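You operate a simulated robot arm through the tools that you are given. There is no shell and no other tool. Be economical: measure what you need, move in short steps, check, and stop when the job is done.

The job below is to be done with a simulated robot arm. You get a single attempt, and the scene is never put back.

TASK
Set the air conditioner to 23 degrees, then test the brush in the pull tester to about 15 N.
Fine: clamp it with the orange arm; end with the wheel slack, the arm open, the brush in its nest.

The check looks at the end state, three seconds after you hand in, the way a careful person would. Anything else that was tipped, shoved, dropped, spilled or broken makes it a failure.

THE ROBOT
A 6-joint arm with a fingered hand, on a carriage that runs on a rail from [-2.096, 0.007] to [0.044, 0] (x, y) and turns from -149 to 184 degrees about z. Base frame: it is fixed where the carriage stands at the start and does not move with it; the origin is on the floor, on the carriage's upright axis, x ahead of it, y to its left, z up. Lengths are in m, angles in degrees, forces in N, time in s.
Its first joint turns from -166.0 to 166.0 degrees. Places, roughly: blue bar [0.8, 0.5, 0.8]; blue brush [1, 1, 1]; brown brush [1, 0.75, 1]; green board slider [0.8, 1.1, 0.8]; lamp switch [0.8, 1.5, 0.8]; magnifier arm [0.8, 1.6, 0.9]; orange arm [0.8, 0.8, 0.8]; red board slider [0.7, 1.1, 0.8]; red wheel [0.8, 0.7, 0.8]; yellow zero button [0.7, 0.9, 0.8]. Payload 4 kg.
The TCP is the grasp point between the finger pads, 0.026 m short of the fingertips. In the tool frame z runs along the fingers and y along their closing line. Largest opening 0.132 m; the body of the gripper starts 0.073 m behind the TCP. The gripper is a hand of 4 fingers: y runs from the thumb to the fingers, the wrist lies at [0, 0, -0.239] in the tool frame, and closing takes about 1.5 s.
Orientation is told as [roll, pitch, yaw] about the base's x, y, z axes, in that order, counted from this pose: with the fingers straight down and closing along the base's y, the tool's x points along the base's -x, its y along +y and its z along -z.

THE INTERFACE
- The arm moves only by the tool nudge_tool. Its argument "targets" is a list of rows, each a list of 6 numbers: the shift along the tool's x, y, z in m, then the turn, a rotation vector about the tool's x, y, z in rad. In form: [[x, y, z, wx, wy, wz], ...]. A call has 1 to 20 rows; each row shifts and turns the commanded pose from where the row before left it, along the tool's axes as they then stand. "gripper" is the opening, from 0 (shut) to 1 (fully open), set as the call begins (left out, the last holds). Each row takes 0.2 s and may step no farther than 0.05 m and 8.6 degrees from the row before; otherwise, or with a gripper value out of range, the whole call is refused. Where a pose cannot be reached the arm comes as near as it can. A force on the tool above 40 N (or 10 N above the force at the start of the call, whichever is more), or a blocked arm, ends the call early, and 0.2 s more pass. Each finger travels about 0.045 m/s and halts on what it meets, pressing with about 29 N; the grip force reading is that of the motor and also rises with nothing between the fingers. The clock runs only during rows and for 0.2 s after the last one: add rows that do not move to give the fingers time. The reply holds the time, the measured pose of the TCP, the force on the tool along the base axes, the opening and the grip force, in the units named above and with some noise, with the torque about the TCP (base axes, N m) and any sound that the robot's microphone picked up.
- Cameras (640 x 400 px; columns grow to the right, rows downward): "scene" is now at [0.2689, 0.1997, 1.4961]; the picture's right is [0.12, -0.99, 0.00], its down [-0.32, -0.04, -0.95] and it looks along [0.94, 0.11, -0.32] (base axes); focal length 214 px, centre (320, 200). "wrist" rides on the gripper at [0.068, 0.002, -0.097] in the tool frame; the picture's right is [-0.03, 1.00, 0.00], its down [-0.82, -0.02, -0.58] and it looks along [-0.58, -0.01, 0.82] (tool axes); focal length 270 px, centre (320, 200). There is no depth. A picture from a camera that has moved, and an enlarged one, comes with that camera's place and axes in the base frame and with its lens.
- get_image(camera): a new picture of that camera. The clock stands still meanwhile.
- raise_lower(by): slides the trunk up (or, below 0, down) by that many m; the arm and the scene camera ride with it, the base frame stays. It gives what a move gives, with no picture.
- drive_base(legs): drives the robot by 1 to 6 legs, each [ahead, left, turn to the left] in m, m and degrees, along the robot's own axes; the way and the turn of a leg run together, so that a leg with both is an arc; at most 1.5 m and 180 degrees a leg. The arm and the cameras ride along, it lands a little off, and it stops where it bumps. It keeps to its track: a leg is cut to what the track allows. It gives what a move gives.
- curl_fingers(finger1, finger2, finger3, thumb_bend): sets how far each is bent, from 0 (flat) to 1 (curled in); at 0.3 the hand is open as for a grip, at 0.7 the pads meet at the TCP. One left out holds its place. A second passes; each finger stops where it meets its share of the squeeze, and holds until it gets a number again. A gripper value or a shape takes the hand back. It gives what a move gives, with no picture; readings hold the bend of each and the force on the fingers (four entries, about 0 where the hand has none), thumb and palm.
- grasp_type(shape): the hand has 4 fingers and takes this shape, open, in about a second: jaw (thumb against the fingers, like two jaws); tri (thumb and two fingers); tip (a fingertip pinch); poke (one finger out to press); point (the index stretched); flat (the hand flat); cup (the hand cupped); fist (a fist). The gripper value then closes the fingers along that shape, each until it touches; the sizes above hold for jaw. It gives what a move gives, with no picture.
- aim_head(pan, tilt): turns the head with the scene camera to pan (to the left, within 143 degrees either way) and tilt (down, from -29 to 69), counted from straight ahead of the robot. It gives what a move gives.
- inspect(camera, box): a new picture of the part [left, top, right, bottom] of that camera's present view, enlarged. The clock stands still meanwhile.
- job_done(): hands the job in; it is judged then, once.

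Work in short steps. Places have to be worked out from the pictures, the camera data and where the tool is seen: move nearer, look again, correct. Check each grasp and each placing, and mend what went wrong. You have 120 turns and 82 pictures in all, those below and enlarged ones among them. Open the gripper and draw the arm clear of the work before you hand the job in, unless the task says otherwise; then end with one line.

The tools are called after ">>>" as name(argument=value, ...) on one line, values as JSON. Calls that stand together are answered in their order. nudge_tool: Moves the arm, as the interface text tells. Its arguments: {"type":"object","properties":{"targets":{"type":"array","items":{"type":"array","items":{"type":"number"}}},"gripper":{"type":"number"}},"required":["targets"]} The other tools are called the same way: raise_lower (by) slides the trunk up or down; grasp_type (shape) gives the hand a shape; curl_fingers (finger1, finger2, finger3, thumb_bend) moves the fingers one by one; drive_base (legs) drives the base; aim_head (pan, tilt) turns the head that bears the scene camera; get_image (camera) takes a picture; inspect (camera, box) takes an enlarged picture of a part of a camera's view; job_done () hands the job in.

At the start:

```text
time_s: 0.0
tcp_pos: [0.5353, 0.1506, 1.4344]
ee_rot: [0.0, 0.0, 0.0]
wrist_force: [0.1, -0.2, -0.1]
torque: [0.0, 0.01, 0.03]
grip_width: 0.1317
grasp_force: 0.1
shape: jaw
bend: [0.3, 0.3, 0.3, 0.3]
finger forces: [0.0, 0.0, 0.0, 0.0, 0.0, 0.0]
trunk travel left (down, up): [-0.475, 0.153]
robot x, y, heading: [-0.0017, 0.0022, -0.0]
head pan, tilt: [6.6, 18.5]
```

scene: 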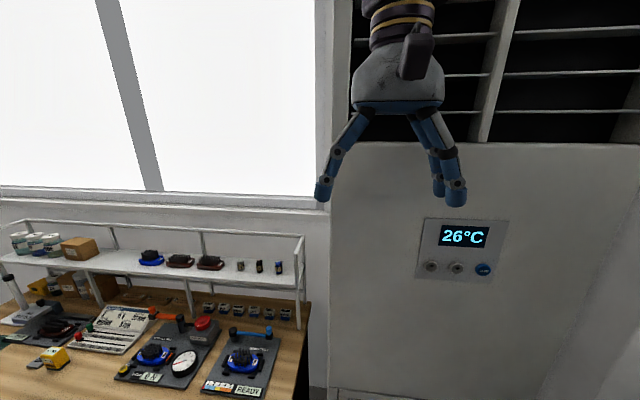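
wrist: 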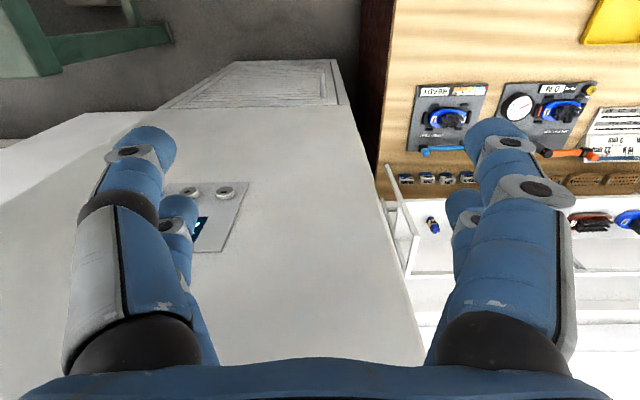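

I'll look closely at the air conditioner panel and the bench first.

>>> inspect(camera="scene", box=[400, 200, 528, 280])

>>> inspect(camera="scene", box=[80, 290, 300, 400])

>>> inspect(camera="scene", box=[0, 220, 310, 400])

```text
5.00 times, centred on (464, 240) of scene
camera zoom: at [0.2689, 0.1997, 1.4961], right [0.12, -0.99, 0.0], down [-0.32, -0.04, -0.95], along [0.94, 0.11, -0.32], focal length 1072 px, centre (-400, 0)
```

zoom: 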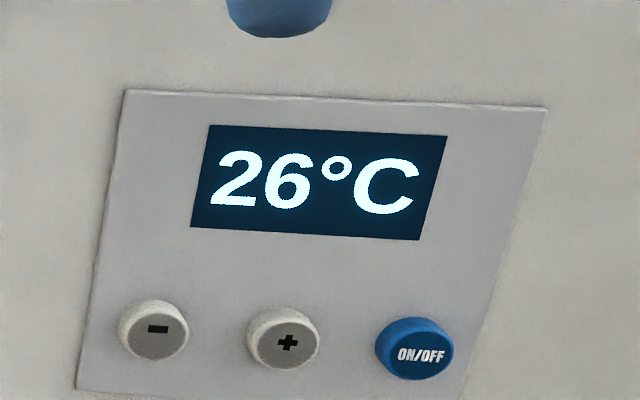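

```text
2.91 times, centred on (190, 345) of scene
camera zoom: at [0.2689, 0.1997, 1.4961], right [0.12, -0.99, 0.0], down [-0.32, -0.04, -0.95], along [0.94, 0.11, -0.32], focal length 624 px, centre (698, -222)
```

zoom: 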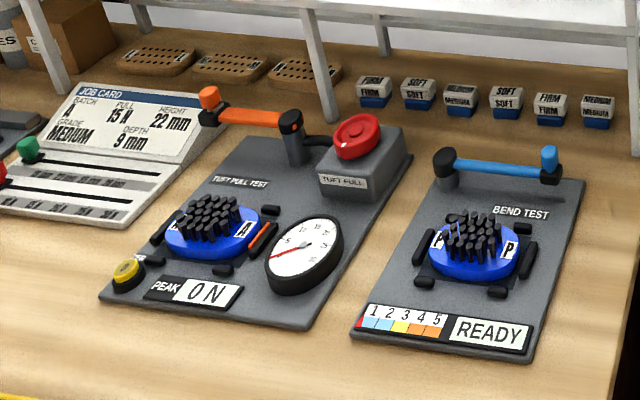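

```text
2.06 times, centred on (155, 310) of scene
camera zoom: at [0.2689, 0.1997, 1.4961], right [0.12, -0.99, 0.0], down [-0.32, -0.04, -0.95], along [0.94, 0.11, -0.32], focal length 443 px, centre (661, -27)
```

zoom: 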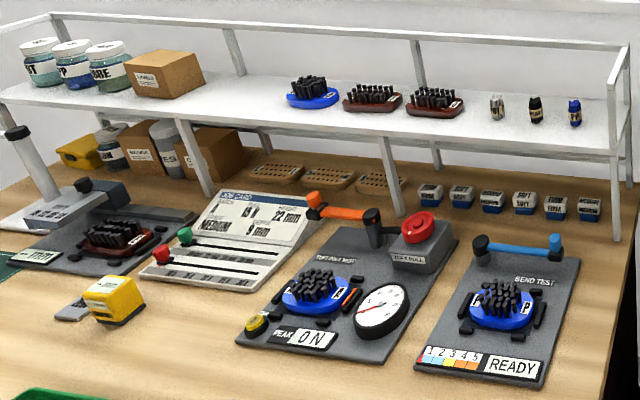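

The panel is vertical with its normal along -x, and the "-" button sits near [0.66, 0.02, 1.23]. I'll back off along the rail and take the poke shape so I can press straight along +x.

>>> drive_base(legs=[[-0.35, 0, 0]])

>>> grasp_type(shape="poke")

>>> nudge_tool(targets=[[-0.04, 0, 0.02, 0, 0, 0], [-0.04, 0, 0.02, 0, 0, 0], [-0.04, 0, 0.02, 0, 0, 0], [-0.03, -0.02, 0.02, 0, -0.1428, 0], [0, 0, 0, 0, -0.1428, 0], [0, 0, 0, 0, -0.1428, 0], [0, 0, 0, 0, -0.1428, 0], [0, 0, 0, 0, -0.1428, 0], [0, 0, 0, 0, -0.1428, 0], [0, 0, 0, 0, -0.1428, 0], [0, 0, 0, 0, -0.1428, 0], [0, 0, 0, 0, -0.1428, 0], [0, 0, 0, 0, -0.1428, 0], [0, 0, 0, 0, -0.1428, 0], [0, 0, 0, 0, 0, 0]])

>>> get_image(camera="scene")

>>> get_image(camera="wrist")

```text
time_s: 2.3
tcp_pos: [0.1863, 0.1495, 1.4343]
ee_rot: [-0.1, 0.0, -0.2]
wrist_force: [0.6, -0.3, 0.2]
torque: [0.01, 0.01, 0.03]
grip_width: 0.132
grasp_force: 0.1
shape: jaw
bend: [0.3, 0.3, 0.3, 0.3]
finger forces: [0.0, 0.1, 0.1, 0.0, 0.0, 0.0]
trunk travel left (down, up): [-0.475, 0.153]
robot x, y, heading: [-0.3458, 0.002, -0.5]
head pan, tilt: [6.6, 18.5]
```

```text
time_s: 3.2
tcp_pos: [0.187, 0.1495, 1.4344]
ee_rot: [-0.1, 0.1, -0.2]
wrist_force: [1.0, -0.1, -0.2]
torque: [-0.03, 0.0, 0.01]
grip_width: 0.0001
grasp_force: 0.1
shape: poke
bend: [1.0, 1.0, 1.0, 0.34]
finger forces: [0.0, 0.0, 0.0, 0.0, 0.0, 0.0]
trunk travel left (down, up): [-0.475, 0.153]
robot x, y, heading: [-0.3501, -0.002, -0.3]
head pan, tilt: [6.6, 18.5]
```

```text
time_s: 6.4
tcp_pos: [0.336, 0.1295, 1.3555]
ee_rot: [18.6, -89.9, -18.7]
wrist_force: [-0.1, 0.3, -0.4]
torque: [0.02, -0.02, 0.01]
grip_width: 0.0
grasp_force: 0.0
shape: poke
bend: [1.0, 1.0, 1.0, 0.34]
finger forces: [0.1, 0.0, 0.0, 0.0, 0.1, 0.0]
trunk travel left (down, up): [-0.475, 0.153]
robot x, y, heading: [-0.3466, 0.0045, 0.0]
head pan, tilt: [6.6, 18.5]
```

```text
76 pictures are left
camera scene: at [-0.0791, 0.1998, 1.4961], right [0.11, -0.99, 0.0], down [-0.32, -0.04, -0.95], along [0.94, 0.11, -0.32], focal length 214 px, centre (320, 200)
```

scene: 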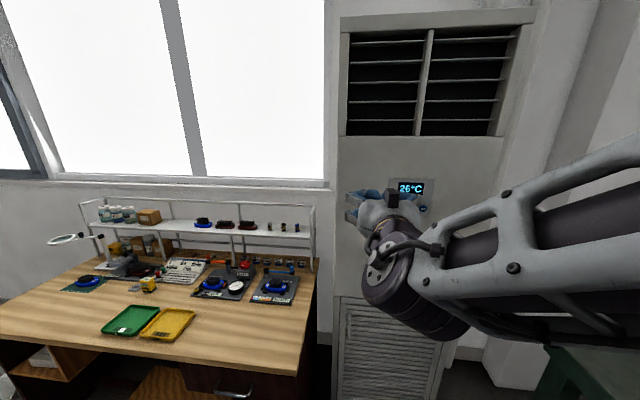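

```text
75 pictures are left
camera wrist: at [0.2403, 0.1325, 1.2868], right [0.0, 1.0, 0.03], down [-0.58, -0.02, 0.82], along [0.82, -0.02, 0.58], focal length 270 px, centre (320, 200)
```

wrist: 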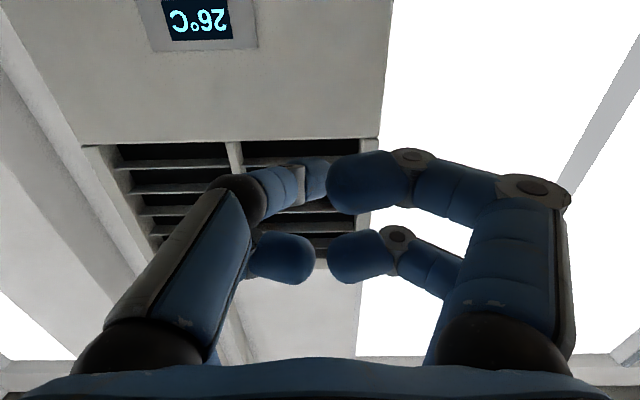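

The finger layout in the poke shape isn't clear yet, so I'll enlarge it.

>>> inspect(camera="wrist", box=[60, 120, 600, 400])

>>> inspect(camera="scene", box=[320, 160, 480, 260])

```text
1.19 times, centred on (330, 260) of wrist
camera zoom: at [0.2403, 0.1325, 1.2868], right [0.0, 1.0, 0.03], down [-0.58, -0.02, 0.82], along [0.82, -0.02, 0.58], focal length 320 px, centre (308, 129)
```

zoom: 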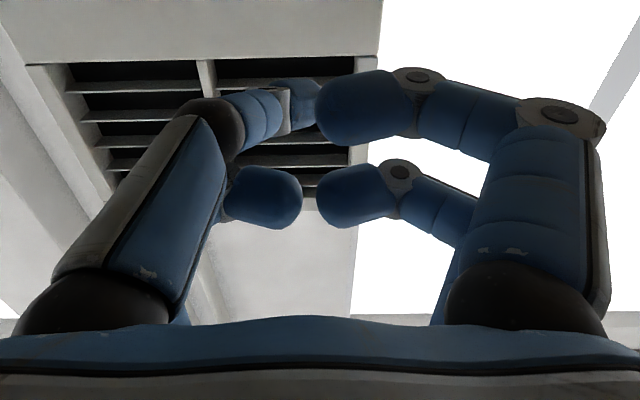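

```text
4.00 times, centred on (400, 210) of scene
camera zoom: at [-0.0791, 0.1998, 1.4961], right [0.11, -0.99, 0.0], down [-0.32, -0.04, -0.95], along [0.94, 0.11, -0.32], focal length 858 px, centre (0, 160)
```

zoom: 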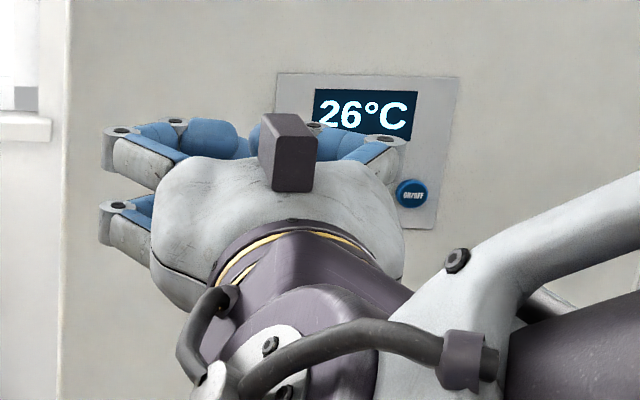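

In poke the extended digit seems mostly hidden. I'll see how the "point" shape looks.

>>> grasp_type(shape="point")

>>> get_image(camera="wrist")

>>> inspect(camera="scene", box=[320, 160, 480, 260])

```text
time_s: 7.3
tcp_pos: [0.3359, 0.1296, 1.3552]
ee_rot: [-3.9, -89.9, 3.5]
wrist_force: [-1.0, 0.0, -0.1]
torque: [-0.03, 0.03, 0.03]
grip_width: 0.0
grasp_force: 0.0
shape: point
bend: [0.24, 0.99, 1.0, 0.39]
finger forces: [0.1, 0.0, 0.1, 0.0, 0.0, 0.1]
trunk travel left (down, up): [-0.475, 0.153]
robot x, y, heading: [-0.3448, 0.0036, -0.3]
head pan, tilt: [6.6, 18.5]
```

```text
72 pictures are left
camera wrist: at [0.2404, 0.1324, 1.287], right [0.0, 1.0, 0.03], down [-0.58, -0.02, 0.82], along [0.82, -0.02, 0.58], focal length 270 px, centre (320, 200)
```

wrist: 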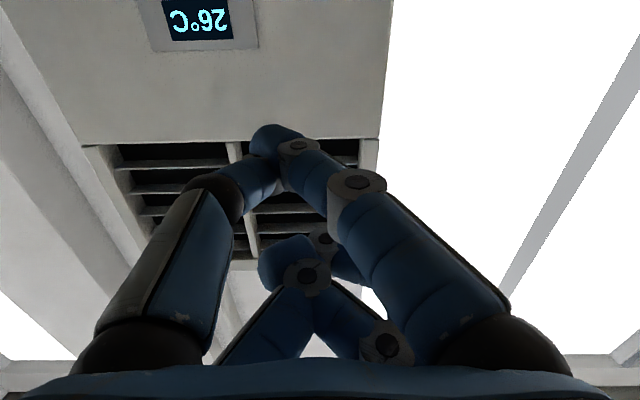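

```text
4.00 times, centred on (400, 210) of scene
camera zoom: at [-0.079, 0.1999, 1.4961], right [0.11, -0.99, 0.0], down [-0.32, -0.04, -0.95], along [0.94, 0.11, -0.32], focal length 858 px, centre (0, 160)
```

zoom: 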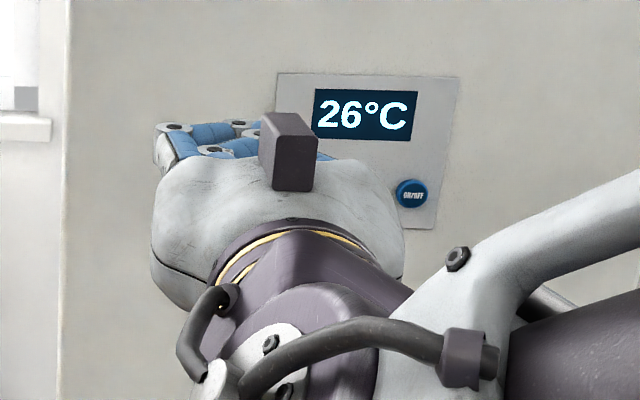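

In "point", the index tip leads clearly, at about tool [0.018, -0.021, 0.024]. I'll bring it about 5 cm in front of the "-" button and look.

>>> nudge_tool(targets=[[0.0134, -0.0111, 0.0305, 0, 0, 0], [0.0134, -0.0111, 0.0305, 0, 0, 0], [0.0134, -0.0111, 0.0305, 0, 0, 0], [0.0134, -0.0111, 0.0305, 0, 0, 0], [0.0134, -0.0111, 0.0305, 0, 0, 0], [0.0134, -0.0111, 0.0305, 0, 0, 0], [0.0134, -0.0111, 0.0305, 0, 0, 0], [0.0134, -0.0111, 0.0305, 0, 0, 0]])

>>> get_image(camera="wrist")

>>> inspect(camera="scene", box=[320, 160, 480, 260])

```text
time_s: 9.1
tcp_pos: [0.5731, 0.0881, 1.2558]
ee_rot: [-5.8, -89.8, 4.7]
wrist_force: [0.2, -0.3, -0.2]
torque: [0.03, -0.01, -0.03]
grip_width: 0.0
grasp_force: 0.0
shape: point
bend: [0.12, 0.99, 1.0, 0.43]
finger forces: [0.0, 0.0, 0.1, 0.0, 0.0, 0.0]
out of reach, approached as far as the arm can: row 5, 6, 7, 8
trunk travel left (down, up): [-0.475, 0.153]
robot x, y, heading: [-0.3497, -0.0035, -0.4]
head pan, tilt: [6.6, 18.5]
```

```text
70 pictures are left
camera wrist: at [0.4763, 0.0938, 1.1878], right [0.02, 1.0, 0.03], down [-0.58, -0.01, 0.82], along [0.82, -0.03, 0.58], focal length 270 px, centre (320, 200)
```

wrist: 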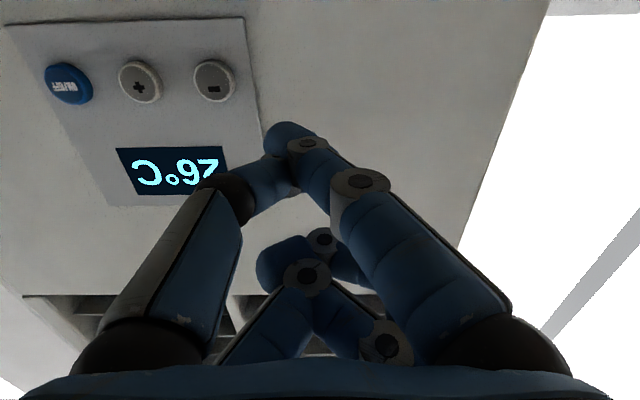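

```text
4.00 times, centred on (400, 210) of scene
camera zoom: at [-0.0794, 0.1999, 1.4962], right [0.11, -0.99, 0.0], down [-0.32, -0.04, -0.95], along [0.94, 0.11, -0.32], focal length 858 px, centre (0, 160)
```

zoom: 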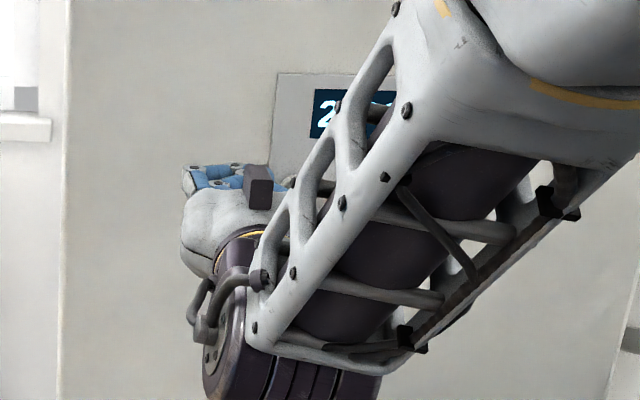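

The arm ran out of reach at this stance. The button is confirmed near [0.663, 0.021, 1.226]. I'll draw back, move the base forward and try again.

>>> nudge_tool(targets=[[0, 0, -0.04, 0, 0, 0], [0, 0, -0.04, 0, 0, 0], [0, 0, -0.04, 0, 0, 0], [0, 0, -0.04, 0, 0, 0], [0, 0, 0, 0, 0, 0]])

>>> drive_base(legs=[[0.12, 0, 0]])

```text
time_s: 10.3
tcp_pos: [0.4146, 0.0897, 1.257]
ee_rot: [-9.1, -90.0, 8.9]
wrist_force: [0.2, -1.4, -1.0]
torque: [-0.02, -0.02, 0.01]
grip_width: 0.0
grasp_force: 0.2
shape: point
bend: [0.12, 0.99, 1.0, 0.44]
finger forces: [0.0, 0.1, 0.0, 0.0, 0.0, 0.0]
trunk travel left (down, up): [-0.475, 0.153]
robot x, y, heading: [-0.3443, 0.0022, -0.3]
head pan, tilt: [6.6, 18.5]
```

```text
time_s: 11.5
tcp_pos: [0.532, 0.0886, 1.2555]
ee_rot: [-9.6, -90.1, 9.4]
wrist_force: [0.0, 0.8, 1.0]
torque: [-0.04, -0.01, 0.03]
grip_width: 0.0
grasp_force: 0.0
shape: point
bend: [0.11, 0.99, 1.0, 0.45]
finger forces: [0.0, 0.0, 0.0, 0.0, 0.0, 0.0]
trunk travel left (down, up): [-0.475, 0.153]
robot x, y, heading: [-0.2323, 0.0003, -0.6]
head pan, tilt: [6.6, 18.5]
```

Next I'll shift sideways and slightly down to line the tip up with the "-" button.

>>> nudge_tool(targets=[[0.003, -0.017, 0, 0, 0, 0], [0.003, -0.017, 0, 0, 0, 0], [0.003, -0.018, 0, 0, 0, 0], [0, 0, 0.02, 0, 0, 0], [0, 0, 0.02, 0, 0, 0]])

>>> get_image(camera="wrist")

```text
time_s: 12.7
tcp_pos: [0.5768, 0.076, 1.2551]
ee_rot: [-14.7, -89.9, 14.1]
wrist_force: [0.0, 0.7, -0.1]
torque: [-0.04, -0.01, 0.0]
grip_width: 0.0
grasp_force: 0.0
shape: point
bend: [0.11, 0.99, 1.0, 0.45]
finger forces: [0.0, 0.0, 0.0, 0.1, 0.0, 0.0]
out of reach, approached as far as the arm can: row 1, 2, 3, 4, 5
trunk travel left (down, up): [-0.475, 0.153]
robot x, y, heading: [-0.2313, 0.0025, -0.4]
head pan, tilt: [6.6, 18.5]
```

```text
68 pictures are left
camera wrist: at [0.4799, 0.0795, 1.1878], right [0.01, 1.0, 0.02], down [-0.58, -0.01, 0.82], along [0.82, -0.02, 0.58], focal length 270 px, centre (320, 200)
```

wrist: 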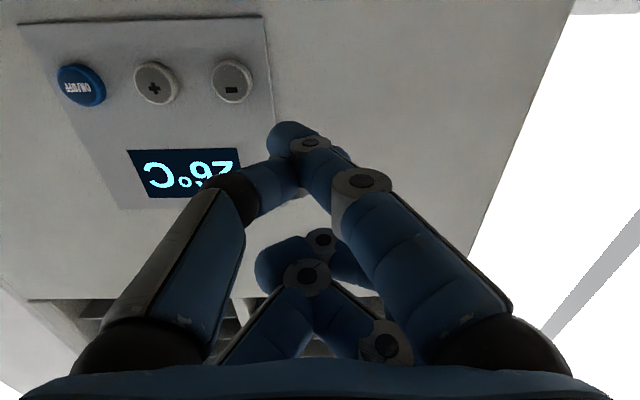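

The arm won't go farther toward -y in this pose. I'll yaw the hand about 16° toward -y so the wrist stays on the reachable side, then line up again.

>>> nudge_tool(targets=[[0, 0, 0, 0.14, 0, 0], [0, 0, 0, 0.14, 0, 0], [0.004, -0.015, 0.004, 0, 0, 0], [0.004, -0.015, 0.004, 0, 0, 0], [0, 0, 0, 0, 0, 0]])

>>> get_image(camera="wrist")

```text
time_s: 13.9
tcp_pos: [0.5743, 0.0433, 1.2468]
ee_rot: [-44.1, -90.0, 27.9]
wrist_force: [-0.4, -0.1, 0.4]
torque: [-0.02, -0.04, 0.01]
grip_width: 0.0
grasp_force: 0.1
shape: point
bend: [0.12, 0.99, 1.0, 0.45]
finger forces: [0.0, 0.0, 0.2, 0.0, 0.1, 0.0]
trunk travel left (down, up): [-0.475, 0.153]
robot x, y, heading: [-0.2312, -0.0007, -0.3]
head pan, tilt: [6.6, 18.5]
```

```text
67 pictures are left
camera wrist: at [0.4819, 0.0741, 1.1784], right [0.28, 0.96, 0.02], down [-0.56, 0.14, 0.82], along [0.78, -0.24, 0.58], focal length 270 px, centre (320, 200)
```

wrist: 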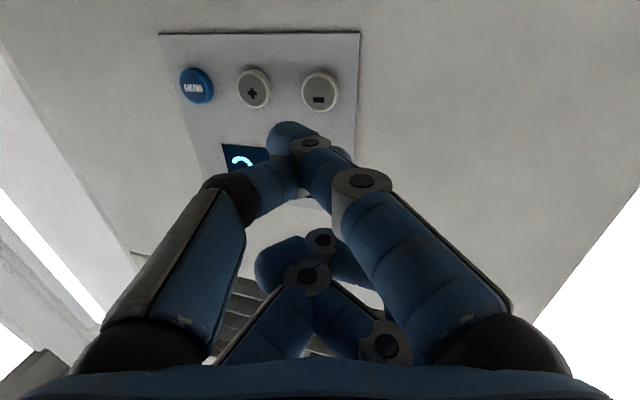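

The tip is now lined up with the "-" button (≈[0.598, 0.021, 1.226]). I'll advance along +x in small steps until I feel the press.

>>> nudge_tool(targets=[[0, 0.0055, 0.0192, 0, 0, 0], [0, 0.0055, 0.0192, 0, 0, 0], [0, 0.0014, 0.0048, 0, 0, 0], [0, 0, 0, 0, 0, 0]])

>>> get_image(camera="wrist")

```text
time_s: 14.9
tcp_pos: [0.6206, 0.0438, 1.2448]
ee_rot: [-11.7, -90.0, -4.6]
wrist_force: [0.6, -0.4, 0.1]
torque: [-0.01, 0.01, 0.02]
grip_width: 0.0
grasp_force: 0.3
shape: point
bend: [0.12, 0.99, 1.0, 0.45]
finger forces: [0.0, 0.1, 0.1, 0.1, 0.0, 0.0]
trunk travel left (down, up): [-0.475, 0.153]
robot x, y, heading: [-0.2336, 0.0016, -0.0]
head pan, tilt: [6.6, 18.5]
```

```text
66 pictures are left
camera wrist: at [0.5281, 0.0737, 1.1781], right [0.28, 0.96, 0.03], down [-0.56, 0.14, 0.82], along [0.78, -0.24, 0.58], focal length 270 px, centre (320, 200)
```

wrist: 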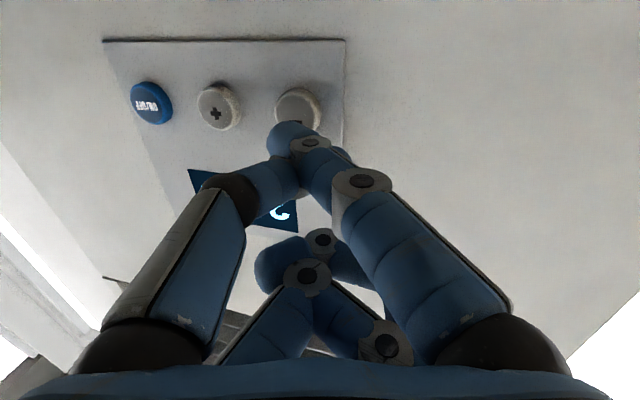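

The tip overlaps the button with about 1.5 cm to go. I'll press in 3 mm steps.

>>> nudge_tool(targets=[[0, 0.0014, 0.0048, 0, 0, 0], [0, 0.0011, 0.0038, 0, 0, 0], [0, 0.0008, 0.0029, 0, 0, 0], [0, 0.0008, 0.0029, 0, 0, 0]])

```text
time_s: 15.9
tcp_pos: [0.6355, 0.0457, 1.2479]
ee_rot: [-48.9, -89.8, 32.5]
wrist_force: [0.5, 0.0, -0.1]
torque: [0.0, -0.03, 0.01]
grip_width: 0.0
grasp_force: 0.1
shape: point
bend: [0.12, 0.99, 1.0, 0.45]
finger forces: [0.0, 0.0, 0.0, 0.0, 0.1, 0.1]
trunk travel left (down, up): [-0.475, 0.153]
robot x, y, heading: [-0.2335, -0.0008, -0.0]
head pan, tilt: [6.6, 18.5]
```

There's no contact yet, so I'll keep going in small steps.

>>> nudge_tool(targets=[[0, 0.0008, 0.0029, 0, 0, 0], [0, 0.0006, 0.0019, 0, 0, 0], [0, 0.0006, 0.0019, 0, 0, 0]])

>>> get_image(camera="wrist")

```text
time_s: 16.7
tcp_pos: [0.6427, 0.0448, 1.2484]
ee_rot: [-32.9, -89.9, 16.8]
wrist_force: [-0.5, 0.7, -0.5]
torque: [0.01, 0.02, 0.0]
grip_width: 0.0
grasp_force: 0.1
shape: point
bend: [0.12, 0.99, 1.0, 0.45]
finger forces: [0.1, 0.0, 0.0, 0.1, 0.0, 0.0]
trunk travel left (down, up): [-0.475, 0.153]
robot x, y, heading: [-0.2311, 0.003, 0.0]
head pan, tilt: [6.6, 18.5]
```

```text
65 pictures are left
camera wrist: at [0.5504, 0.0746, 1.1789], right [0.28, 0.96, 0.02], down [-0.56, 0.14, 0.82], along [0.78, -0.24, 0.58], focal length 270 px, centre (320, 200)
```

wrist: 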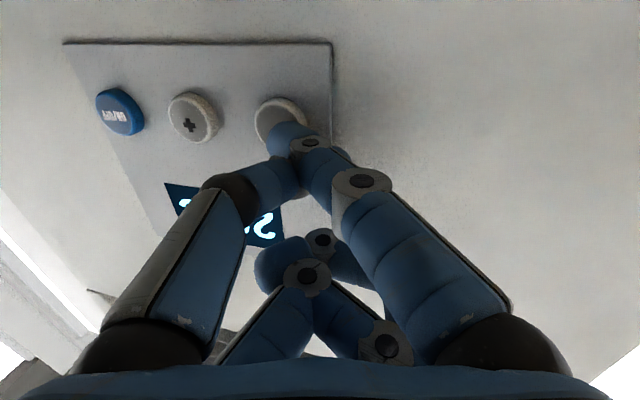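

The tip is centred on the button and close, so I'll continue.

>>> nudge_tool(targets=[[0, 0.0006, 0.0019, 0, 0, 0], [0, 0.0006, 0.0019, 0, 0, 0], [0, 0.0006, 0.0019, 0, 0, 0], [0, 0.0006, 0.0019, 0, 0, 0]])

```text
time_s: 17.7
tcp_pos: [0.6495, 0.0472, 1.2464]
ee_rot: [-32.2, -89.9, 16.0]
wrist_force: [-13.8, 6.7, -0.4]
torque: [0.14, 0.29, -0.2]
grip_width: 0.0
grasp_force: 0.1
shape: point
bend: [0.17, 0.99, 1.0, 0.45]
finger forces: [0.1, 0.0, 0.1, 0.0, 0.0, 0.0]
trunk travel left (down, up): [-0.475, 0.153]
robot x, y, heading: [-0.2321, 0.0012, -0.1]
head pan, tilt: [6.6, 18.5]
heard: click
```

A click came at about 14 N. I'll draw back 2 cm and read the display.

>>> nudge_tool(targets=[[0, -0.0028, -0.0096, 0, 0, 0], [0, -0.0028, -0.0096, 0, 0, 0]])

>>> inspect(camera="wrist", box=[60, 30, 380, 260])

>>> inspect(camera="scene", box=[320, 160, 520, 285])

```text
time_s: 18.3
tcp_pos: [0.6306, 0.0439, 1.2472]
ee_rot: [78.4, -90.0, -94.7]
wrist_force: [0.5, 0.3, -0.4]
torque: [0.0, 0.0, 0.01]
grip_width: 0.0
grasp_force: 0.1
shape: point
bend: [0.12, 0.99, 1.0, 0.45]
finger forces: [0.0, 0.0, 0.0, 0.0, 0.1, 0.0]
trunk travel left (down, up): [-0.475, 0.153]
robot x, y, heading: [-0.2315, 0.0024, -0.3]
head pan, tilt: [6.6, 18.5]
```

```text
1.74 times, centred on (220, 145) of wrist
camera zoom: at [0.5381, 0.0748, 1.1788], right [0.28, 0.96, 0.03], down [-0.56, 0.14, 0.82], along [0.78, -0.24, 0.58], focal length 470 px, centre (494, 296)
```

zoom: 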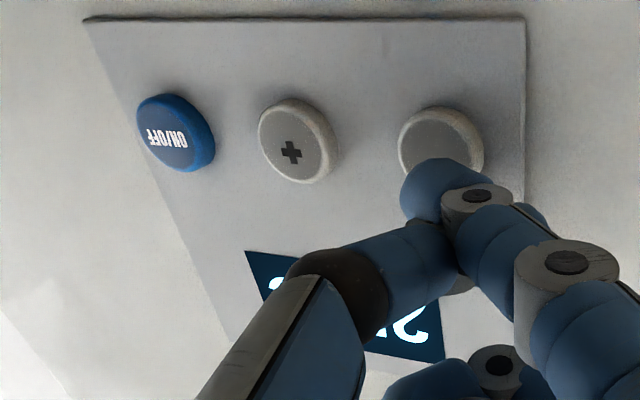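

```text
3.20 times, centred on (420, 222) of scene
camera zoom: at [0.0374, 0.1995, 1.496], right [0.11, -0.99, 0.0], down [-0.32, -0.04, -0.95], along [0.94, 0.11, -0.32], focal length 686 px, centre (0, 128)
```

zoom: 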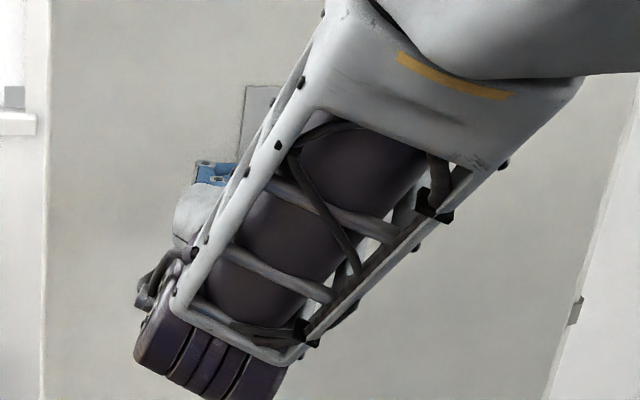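

The display is hidden, but the press gave a single click. I'll press twice more with a full release after each, then check the display.

>>> nudge_tool(targets=[[0, 0.0028, 0.0096, 0, 0, 0], [0, 0.0014, 0.0048, 0, 0, 0], [0, 0.0007, 0.0024, 0, 0, 0], [0, 0.0006, 0.0019, 0, 0, 0], [0, 0, 0, 0, 0, 0]])

>>> nudge_tool(targets=[[0, -0.0028, -0.0096, 0, 0, 0], [0, -0.0028, -0.0096, 0, 0, 0], [0, 0, 0, 0, 0, 0]])

```text
time_s: 19.5
tcp_pos: [0.649, 0.0456, 1.2483]
ee_rot: [-38.7, -90.0, 22.5]
wrist_force: [-13.5, 5.9, -0.1]
torque: [0.1, 0.28, -0.19]
grip_width: 0.0
grasp_force: 0.1
shape: point
bend: [0.17, 0.99, 1.0, 0.46]
finger forces: [0.0, 0.0, 0.0, 0.0, 0.1, 0.0]
trunk travel left (down, up): [-0.475, 0.153]
robot x, y, heading: [-0.2336, -0.0004, 0.1]
head pan, tilt: [6.6, 18.5]
heard: click
```

```text
time_s: 20.3
tcp_pos: [0.6284, 0.046, 1.2479]
ee_rot: [28.2, -90.0, -44.5]
wrist_force: [0.7, 0.4, 0.6]
torque: [0.02, -0.01, 0.01]
grip_width: 0.0
grasp_force: 0.0
shape: point
bend: [0.12, 0.99, 1.0, 0.45]
finger forces: [0.0, 0.0, 0.0, 0.0, 0.0, 0.1]
trunk travel left (down, up): [-0.475, 0.153]
robot x, y, heading: [-0.2319, -0.002, -0.4]
head pan, tilt: [6.6, 18.5]
```

That was the second click. Now the third press, followed by a larger retreat so I can read the display.

>>> nudge_tool(targets=[[0, 0.0028, 0.0096, 0, 0, 0], [0, 0.0014, 0.0048, 0, 0, 0], [0, 0.0007, 0.0024, 0, 0, 0], [0, 0.0006, 0.0019, 0, 0, 0], [0, 0, 0, 0, 0, 0]])

>>> nudge_tool(targets=[[0, -0.0055, -0.0192, 0, 0, 0], [0, -0.01, -0.035, 0, 0, 0], [0, -0.01, -0.035, 0, 0, 0], [0, -0.01, -0.035, 0, 0, 0], [0, -0.01, -0.035, 0, 0, 0]])

>>> get_image(camera="wrist")

```text
time_s: 21.5
tcp_pos: [0.6482, 0.0459, 1.2475]
ee_rot: [-29.3, -89.9, 13.0]
wrist_force: [-11.8, 3.7, -2.8]
torque: [0.17, 0.29, -0.19]
grip_width: 0.0
grasp_force: 0.0
shape: point
bend: [0.17, 0.99, 1.0, 0.46]
finger forces: [0.0, 0.0, 0.0, 0.0, 0.0, 0.0]
trunk travel left (down, up): [-0.475, 0.153]
robot x, y, heading: [-0.2352, -0.0008, -0.3]
head pan, tilt: [6.6, 18.5]
heard: click
```

```text
time_s: 22.7
tcp_pos: [0.5061, 0.0591, 1.2571]
ee_rot: [-17.9, -89.9, 1.4]
wrist_force: [0.2, -0.7, -0.5]
torque: [-0.01, 0.02, -0.04]
grip_width: 0.0
grasp_force: 0.0
shape: point
bend: [0.11, 0.99, 1.0, 0.46]
finger forces: [0.0, 0.0, 0.1, 0.0, 0.0, 0.1]
out of reach, approached as far as the arm can: row 5
trunk travel left (down, up): [-0.475, 0.153]
robot x, y, heading: [-0.2342, 0.0029, -0.3]
head pan, tilt: [6.6, 18.5]
```

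```text
62 pictures are left
camera wrist: at [0.4143, 0.0895, 1.1894], right [0.28, 0.96, 0.02], down [-0.56, 0.14, 0.82], along [0.78, -0.24, 0.58], focal length 270 px, centre (320, 200)
```

wrist: 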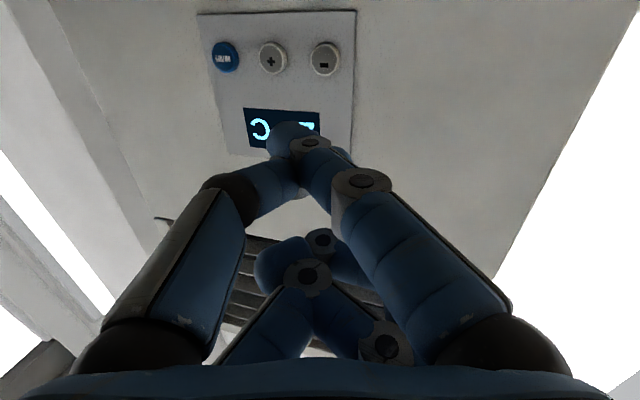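

The display is still covered by the finger. I'll back off along the rail and turn the hand down again, then read the display with the scene camera.

>>> drive_base(legs=[[-0.2, 0, 0]])

>>> nudge_tool(targets=[[0, 0.02, 0, -0.14, 0, 0], [0, 0.02, 0, -0.14, 0, 0], [0, 0.02, 0, 0, 0.1428, 0], [0, 0.02, 0, 0, 0.1428, 0], [0, 0.02, 0, 0, 0.1428, 0], [0, 0.02, 0, 0, 0.1428, 0], [0, 0.02, 0, 0, 0.1428, 0], [0, 0, 0, 0, 0.1428, 0], [0, 0, 0, 0, 0.1428, 0], [0, 0, 0, 0, 0.1428, 0], [0, 0, 0, 0, 0.1428, 0], [0, 0, 0, 0, 0.1428, 0], [0, 0, 0, 0, 0.1428, 0], [0, 0, 0, 0, 0, 0]])

>>> get_image(camera="scene")

```text
time_s: 24.3
tcp_pos: [0.3112, 0.0589, 1.2582]
ee_rot: [-11.7, -89.8, -4.7]
wrist_force: [-0.2, 0.1, -0.1]
torque: [0.01, 0.0, -0.01]
grip_width: 0.0
grasp_force: 0.1
shape: point
bend: [0.12, 0.99, 1.0, 0.46]
finger forces: [0.1, 0.0, 0.0, 0.1, 0.1, 0.0]
trunk travel left (down, up): [-0.475, 0.153]
robot x, y, heading: [-0.4275, -0.0016, -0.2]
head pan, tilt: [6.6, 18.5]
```

```text
time_s: 27.3
tcp_pos: [0.3301, 0.2005, 1.2612]
ee_rot: [0.0, 0.3, -0.4]
wrist_force: [0.0, 0.2, -1.0]
torque: [-0.05, 0.0, 0.0]
grip_width: 0.0001
grasp_force: 0.0
shape: point
bend: [0.11, 0.99, 1.0, 0.46]
finger forces: [0.0, 0.1, 0.2, 0.1, 0.0, 0.0]
out of reach, approached as far as the arm can: row 1, 2
trunk travel left (down, up): [-0.475, 0.153]
robot x, y, heading: [-0.4281, 0.0021, -0.5]
head pan, tilt: [6.6, 18.5]
```

```text
61 pictures are left
camera scene: at [-0.158, 0.1997, 1.4961], right [0.11, -0.99, 0.0], down [-0.32, -0.03, -0.95], along [0.94, 0.1, -0.32], focal length 214 px, centre (320, 200)
```

scene: 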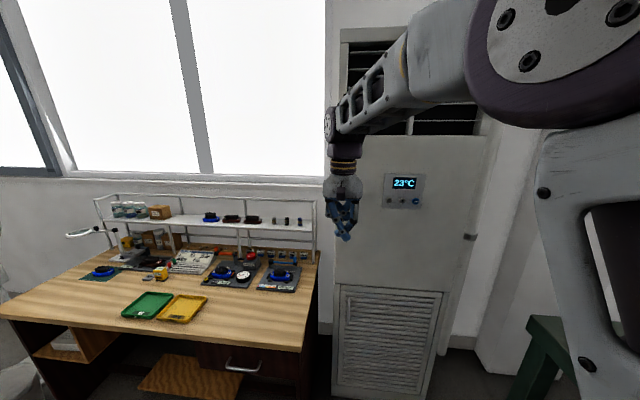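

The display reads 23 °C. Next is the bench: I'll turn left in place, then run forward along the rail toward the pull tester.

>>> drive_base(legs=[[0, 0, 45], [0.33, -0.33, 0]])

>>> aim_head(pan=0, tilt=40)

>>> get_image(camera="scene")

>>> get_image(camera="wrist")

```text
time_s: 32.1
tcp_pos: [0.4512, 0.6657, 1.262]
ee_rot: [0.0, 0.0, 43.0]
wrist_force: [0.7, 0.5, 0.4]
torque: [0.0, -0.01, -0.04]
grip_width: 0.0002
grasp_force: 0.0
shape: point
bend: [0.12, 0.99, 1.0, 0.46]
finger forces: [0.0, 0.0, 0.0, 0.0, 0.1, 0.0]
trunk travel left (down, up): [-0.475, 0.153]
robot x, y, heading: [0.0334, -0.0015, 42.9]
head pan, tilt: [6.6, 18.5]
```

```text
time_s: 32.9
tcp_pos: [0.4512, 0.666, 1.2614]
ee_rot: [0.1, 0.1, 43.0]
wrist_force: [-0.5, -0.7, -0.9]
torque: [-0.01, -0.02, -0.01]
grip_width: 0.0
grasp_force: 0.0
shape: point
bend: [0.11, 0.99, 1.0, 0.46]
finger forces: [0.1, 0.0, 0.1, 0.0, 0.0, 0.1]
trunk travel left (down, up): [-0.475, 0.153]
robot x, y, heading: [0.0383, -0.0019, 43.3]
head pan, tilt: [0.0, 40.0]
```

```text
60 pictures are left
camera scene: at [0.0988, 0.3158, 1.4623], right [0.68, -0.73, 0.0], down [-0.47, -0.44, -0.77], along [0.56, 0.52, -0.64], focal length 214 px, centre (320, 200)
```

scene: 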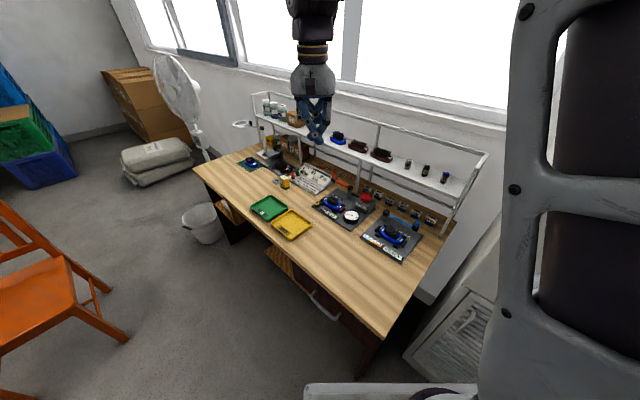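

```text
59 pictures are left
camera wrist: at [0.4, 0.6217, 1.3582], right [-0.66, 0.75, 0.0], down [0.61, 0.54, 0.58], along [0.43, 0.38, -0.82], focal length 270 px, centre (320, 200)
```

wrist: 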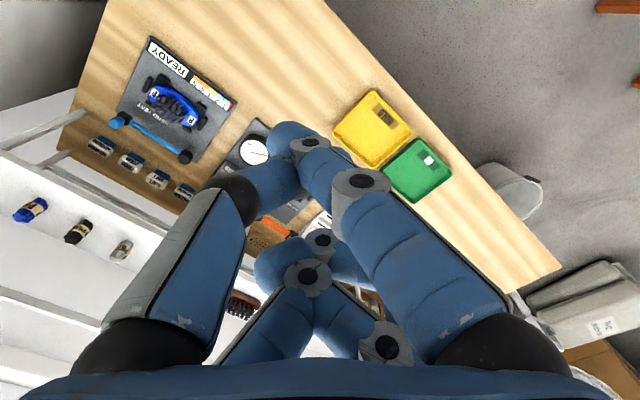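

I'll enlarge the pull tester in the scene view.

>>> inspect(camera="scene", box=[300, 165, 396, 225])

>>> inspect(camera="scene", box=[240, 130, 440, 255])

```text
6.67 times, centred on (348, 195) of scene
camera zoom: at [0.0988, 0.3158, 1.4623], right [0.68, -0.73, 0.0], down [-0.47, -0.44, -0.77], along [0.56, 0.52, -0.64], focal length 1430 px, centre (133, 233)
```

zoom: 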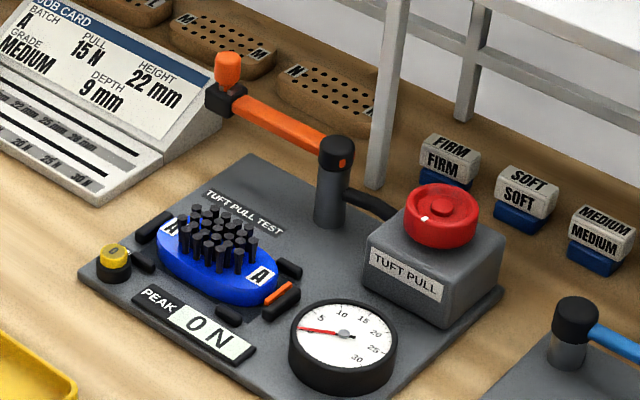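

```text
3.20 times, centred on (340, 192) of scene
camera zoom: at [0.0988, 0.3158, 1.4623], right [0.68, -0.73, 0.0], down [-0.47, -0.44, -0.77], along [0.56, 0.52, -0.64], focal length 686 px, centre (256, 224)
```

zoom: 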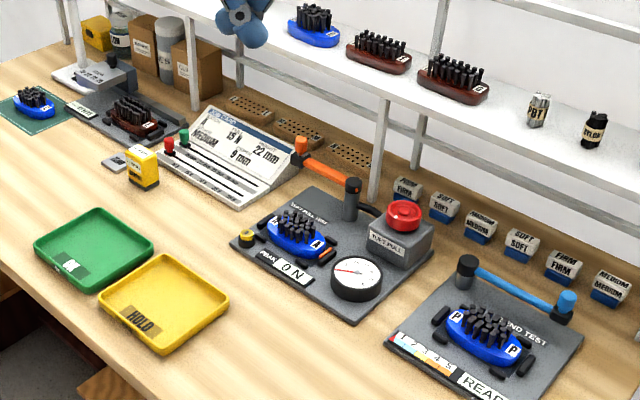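

The tester is empty of tension and brush A sits in its nest. The knob of the orange arm is near [0.80, 0.87, 0.86], which is a long reach, so I'll lower the trunk, take the jaw shape and tilt the hand outward.

>>> grasp_type(shape="jaw")

>>> raise_lower(by=-0.25)

>>> nudge_tool(targets=[[0, 0, 0, 0, -0.131, 0], [0, 0, 0, 0, -0.131, 0], [0, 0, 0, 0, -0.131, 0], [0, 0, 0, 0, -0.131, 0], [0, 0, 0, 0, -0.131, 0], [0, 0, 0, 0, -0.131, 0], [0, 0, 0, 0, 0, 0]])

>>> get_image(camera="wrist")

>>> get_image(camera="scene")

```text
time_s: 33.8
tcp_pos: [0.4508, 0.6647, 1.2607]
ee_rot: [-0.1, 0.1, 42.9]
wrist_force: [-0.3, -1.0, -0.2]
torque: [0.01, 0.03, -0.03]
grip_width: 0.1321
grasp_force: 0.1
shape: jaw
bend: [0.3, 0.3, 0.3, 0.3]
finger forces: [0.1, 0.0, 0.1, 0.0, 0.1, 0.1]
trunk travel left (down, up): [-0.475, 0.153]
robot x, y, heading: [0.0368, 0.0027, 43.0]
head pan, tilt: [0.0, 40.0]
```

```text
time_s: 36.4
tcp_pos: [0.452, 0.6652, 1.0111]
ee_rot: [0.1, 0.1, 42.9]
wrist_force: [-0.2, 0.3, 0.8]
torque: [-0.01, 0.02, 0.0]
grip_width: 0.1316
grasp_force: 0.1
shape: jaw
bend: [0.3, 0.3, 0.3, 0.3]
finger forces: [0.0, 0.0, 0.1, 0.1, 0.1, 0.0]
trunk travel left (down, up): [-0.225, 0.403]
robot x, y, heading: [0.0344, 0.0017, 43.0]
head pan, tilt: [0.0, 40.0]
```

```text
time_s: 38.0
tcp_pos: [0.4513, 0.6653, 1.01]
ee_rot: [0.1, -44.9, 42.9]
wrist_force: [-0.7, 0.7, -0.3]
torque: [-0.01, 0.01, 0.01]
grip_width: 0.1316
grasp_force: 0.1
shape: jaw
bend: [0.3, 0.3, 0.3, 0.3]
finger forces: [0.0, 0.0, 0.1, 0.0, 0.0, 0.0]
trunk travel left (down, up): [-0.225, 0.403]
robot x, y, heading: [0.0396, -0.0007, 42.9]
head pan, tilt: [0.0, 40.0]
```

```text
56 pictures are left
camera wrist: at [0.3645, 0.5885, 1.0315], right [-0.67, 0.74, 0.02], down [0.14, 0.1, 0.99], along [0.73, 0.66, -0.17], focal length 270 px, centre (320, 200)
```

wrist: 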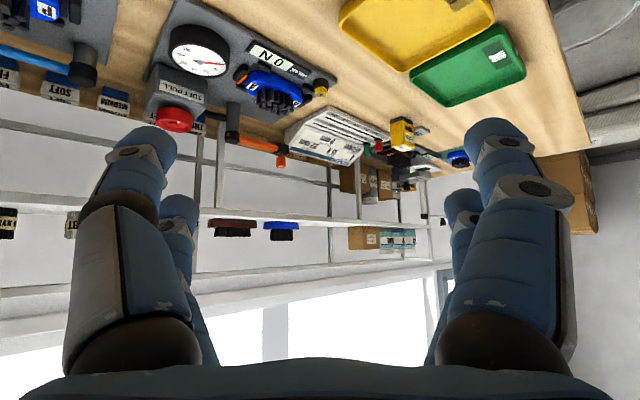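

```text
55 pictures are left
camera scene: at [0.1529, 0.3663, 1.2133], right [0.68, -0.73, 0.0], down [-0.47, -0.44, -0.77], along [0.56, 0.52, -0.64], focal length 214 px, centre (320, 200)
```

scene: 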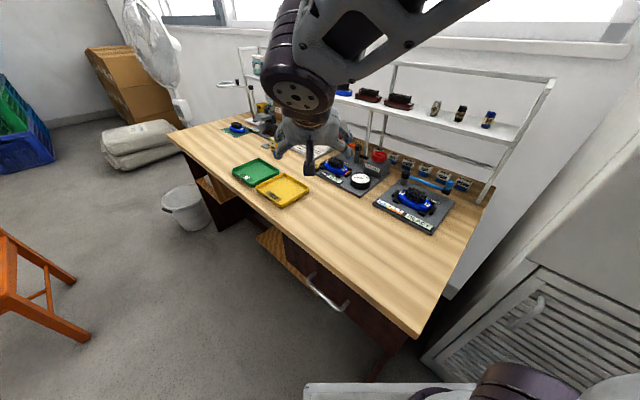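

The wrist camera has a good (inverted) view of the tester. I'll enlarge it to fix positions.

>>> inspect(camera="wrist", box=[140, 20, 396, 180])

```text
2.50 times, centred on (268, 100) of wrist
camera zoom: at [0.3645, 0.5885, 1.0315], right [-0.67, 0.74, 0.02], down [0.14, 0.1, 0.99], along [0.73, 0.66, -0.17], focal length 676 px, centre (450, 450)
```

zoom: 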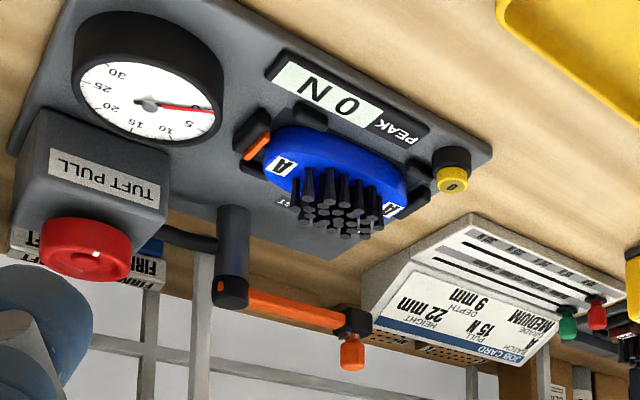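

Triangulated positions: knob (0.835, 0.90, 0.847), post (0.849, 0.798, 0.82), wheel (0.818, 0.688, 0.826), shelf front around x 0.89. I'll use the pointing finger to hook the bar from behind, testing the reach at a safe height first.

>>> grasp_type(shape="point")

>>> nudge_tool(targets=[[0, 0, 0, -0.0617, 0, -0.0617], [0, 0, 0, 0, 0.0873, 0], [0, 0, 0, 0, 0.0873, 0], [-0.0298, -0.0173, 0.025, 0, 0, 0], [-0.0298, -0.0173, 0.025, 0, 0, 0], [-0.0298, -0.0173, 0.025, 0, 0, 0], [-0.0298, -0.0173, 0.025, 0, 0, 0], [-0.0298, -0.0173, 0.025, 0, 0, 0], [-0.0298, -0.0173, 0.025, 0, 0, 0], [-0.0298, -0.0173, 0.025, 0, 0, 0], [-0.0298, -0.0173, 0.025, 0, 0, 0], [-0.0298, -0.0173, 0.025, 0, 0, 0], [0, 0, 0, 0, 0, 0]])

>>> get_image(camera="wrist")

>>> get_image(camera="scene")

```text
time_s: 38.9
tcp_pos: [0.4507, 0.6658, 1.0117]
ee_rot: [0.0, -45.0, 42.8]
wrist_force: [0.9, 0.2, -0.2]
torque: [-0.04, -0.01, -0.01]
grip_width: 0.0001
grasp_force: 0.1
shape: point
bend: [0.0, 1.0, 1.0, 0.42]
finger forces: [0.1, 0.1, 0.1, 0.0, 0.1, 0.0]
trunk travel left (down, up): [-0.225, 0.403]
robot x, y, heading: [0.0388, 0.0042, 43.2]
head pan, tilt: [0.0, 40.0]
```

```text
time_s: 41.7
tcp_pos: [0.8006, 0.8213, 0.9799]
ee_rot: [0.0, -35.0, 47.9]
wrist_force: [-0.5, 0.5, -0.1]
torque: [0.01, -0.01, 0.02]
grip_width: 0.0
grasp_force: 0.2
shape: point
bend: [0.0, 1.0, 1.0, 0.43]
finger forces: [0.0, 0.1, 0.0, 0.0, 0.1, 0.0]
trunk travel left (down, up): [-0.225, 0.403]
robot x, y, heading: [0.0349, -0.0008, 42.9]
head pan, tilt: [0.0, 40.0]
```

```text
53 pictures are left
camera wrist: at [0.7249, 0.7402, 1.0205], right [-0.73, 0.69, 0.01], down [0.24, 0.24, 0.94], along [0.64, 0.69, -0.34], focal length 270 px, centre (320, 200)
```

wrist: 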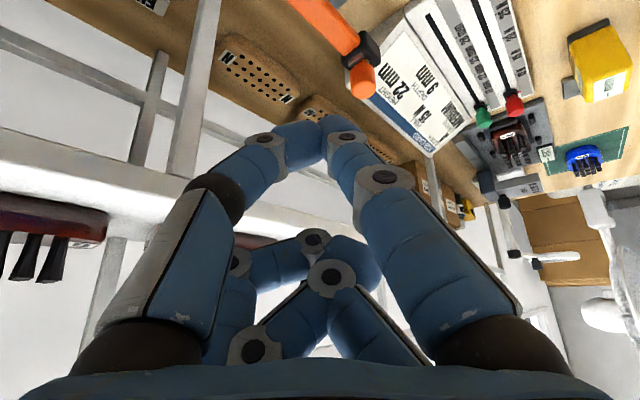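

```text
52 pictures are left
camera scene: at [0.1528, 0.3663, 1.2133], right [0.68, -0.73, 0.0], down [-0.47, -0.44, -0.77], along [0.56, 0.52, -0.64], focal length 214 px, centre (320, 200)
```

scene: 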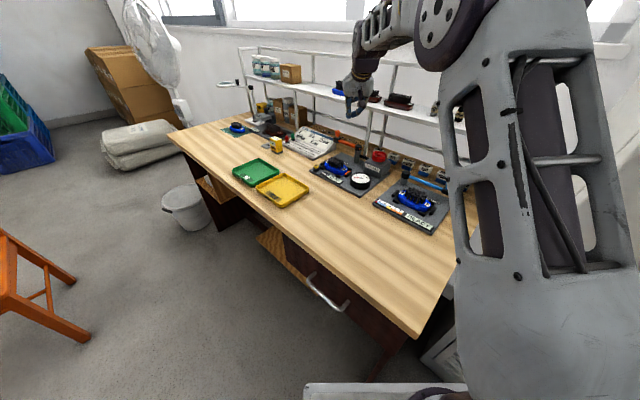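

The reach is fine. Close range puts the bar at x≈0.824 (y 0.856) and the knob at (0.818, 0.894). I'll yaw the hand to about 28° to keep clear of the shelf and hover the tip behind the bar.

>>> nudge_tool(targets=[[0, 0, 0, 0.0668, 0, 0.0953], [0, 0, 0, 0.0668, 0, 0.0953], [0, 0, 0, 0.0668, 0, 0.0953], [-0.0111, -0.0031, 0.0241, 0, 0, 0], [-0.0111, -0.0031, 0.0241, 0, 0, 0], [-0.0111, -0.0031, 0.0241, 0, 0, 0], [0, 0, 0, 0, 0, 0]])

>>> get_image(camera="wrist")

>>> inspect(camera="scene", box=[300, 60, 460, 200])

```text
time_s: 43.2
tcp_pos: [0.8591, 0.8477, 0.9487]
ee_rot: [0.3, -35.4, 28.0]
wrist_force: [-9.3, -2.0, 8.3]
torque: [-0.07, -0.36, -0.16]
grip_width: 0.0002
grasp_force: 0.2
shape: point
bend: [0.0, 1.0, 1.0, 0.43]
finger forces: [0.1, 0.0, 12.3, 0.0, 0.0, 0.0]
trunk travel left (down, up): [-0.225, 0.403]
robot x, y, heading: [0.0359, -0.0044, 43.1]
head pan, tilt: [0.0, 40.0]
stopped in row 7: the force on the tool passed its limit at 45 N (the readings are from after the stop); the commanded pose is now the measured one
```

```text
51 pictures are left
camera wrist: at [0.7602, 0.7979, 0.9878], right [-0.45, 0.89, 0.02], down [0.3, 0.13, 0.94], along [0.84, 0.43, -0.33], focal length 270 px, centre (320, 200)
```

wrist: 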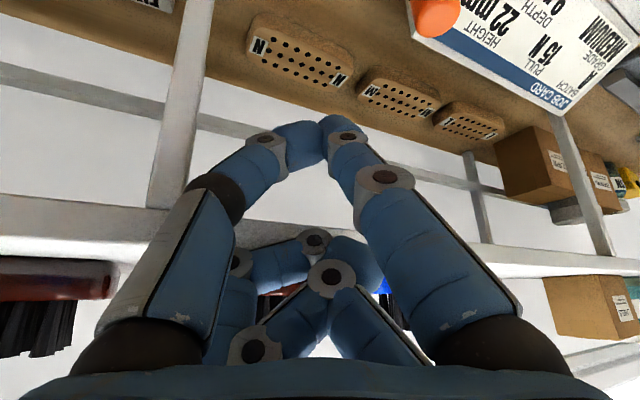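

```text
2.86 times, centred on (380, 130) of scene
camera zoom: at [0.1509, 0.3662, 1.2135], right [0.68, -0.73, 0.0], down [-0.47, -0.44, -0.77], along [0.56, 0.52, -0.64], focal length 613 px, centre (149, 400)
```

zoom: 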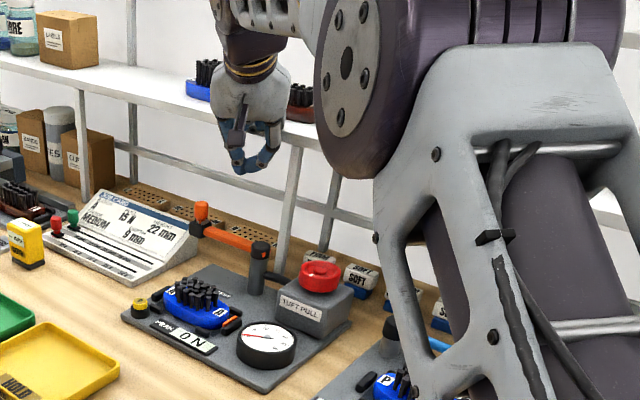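

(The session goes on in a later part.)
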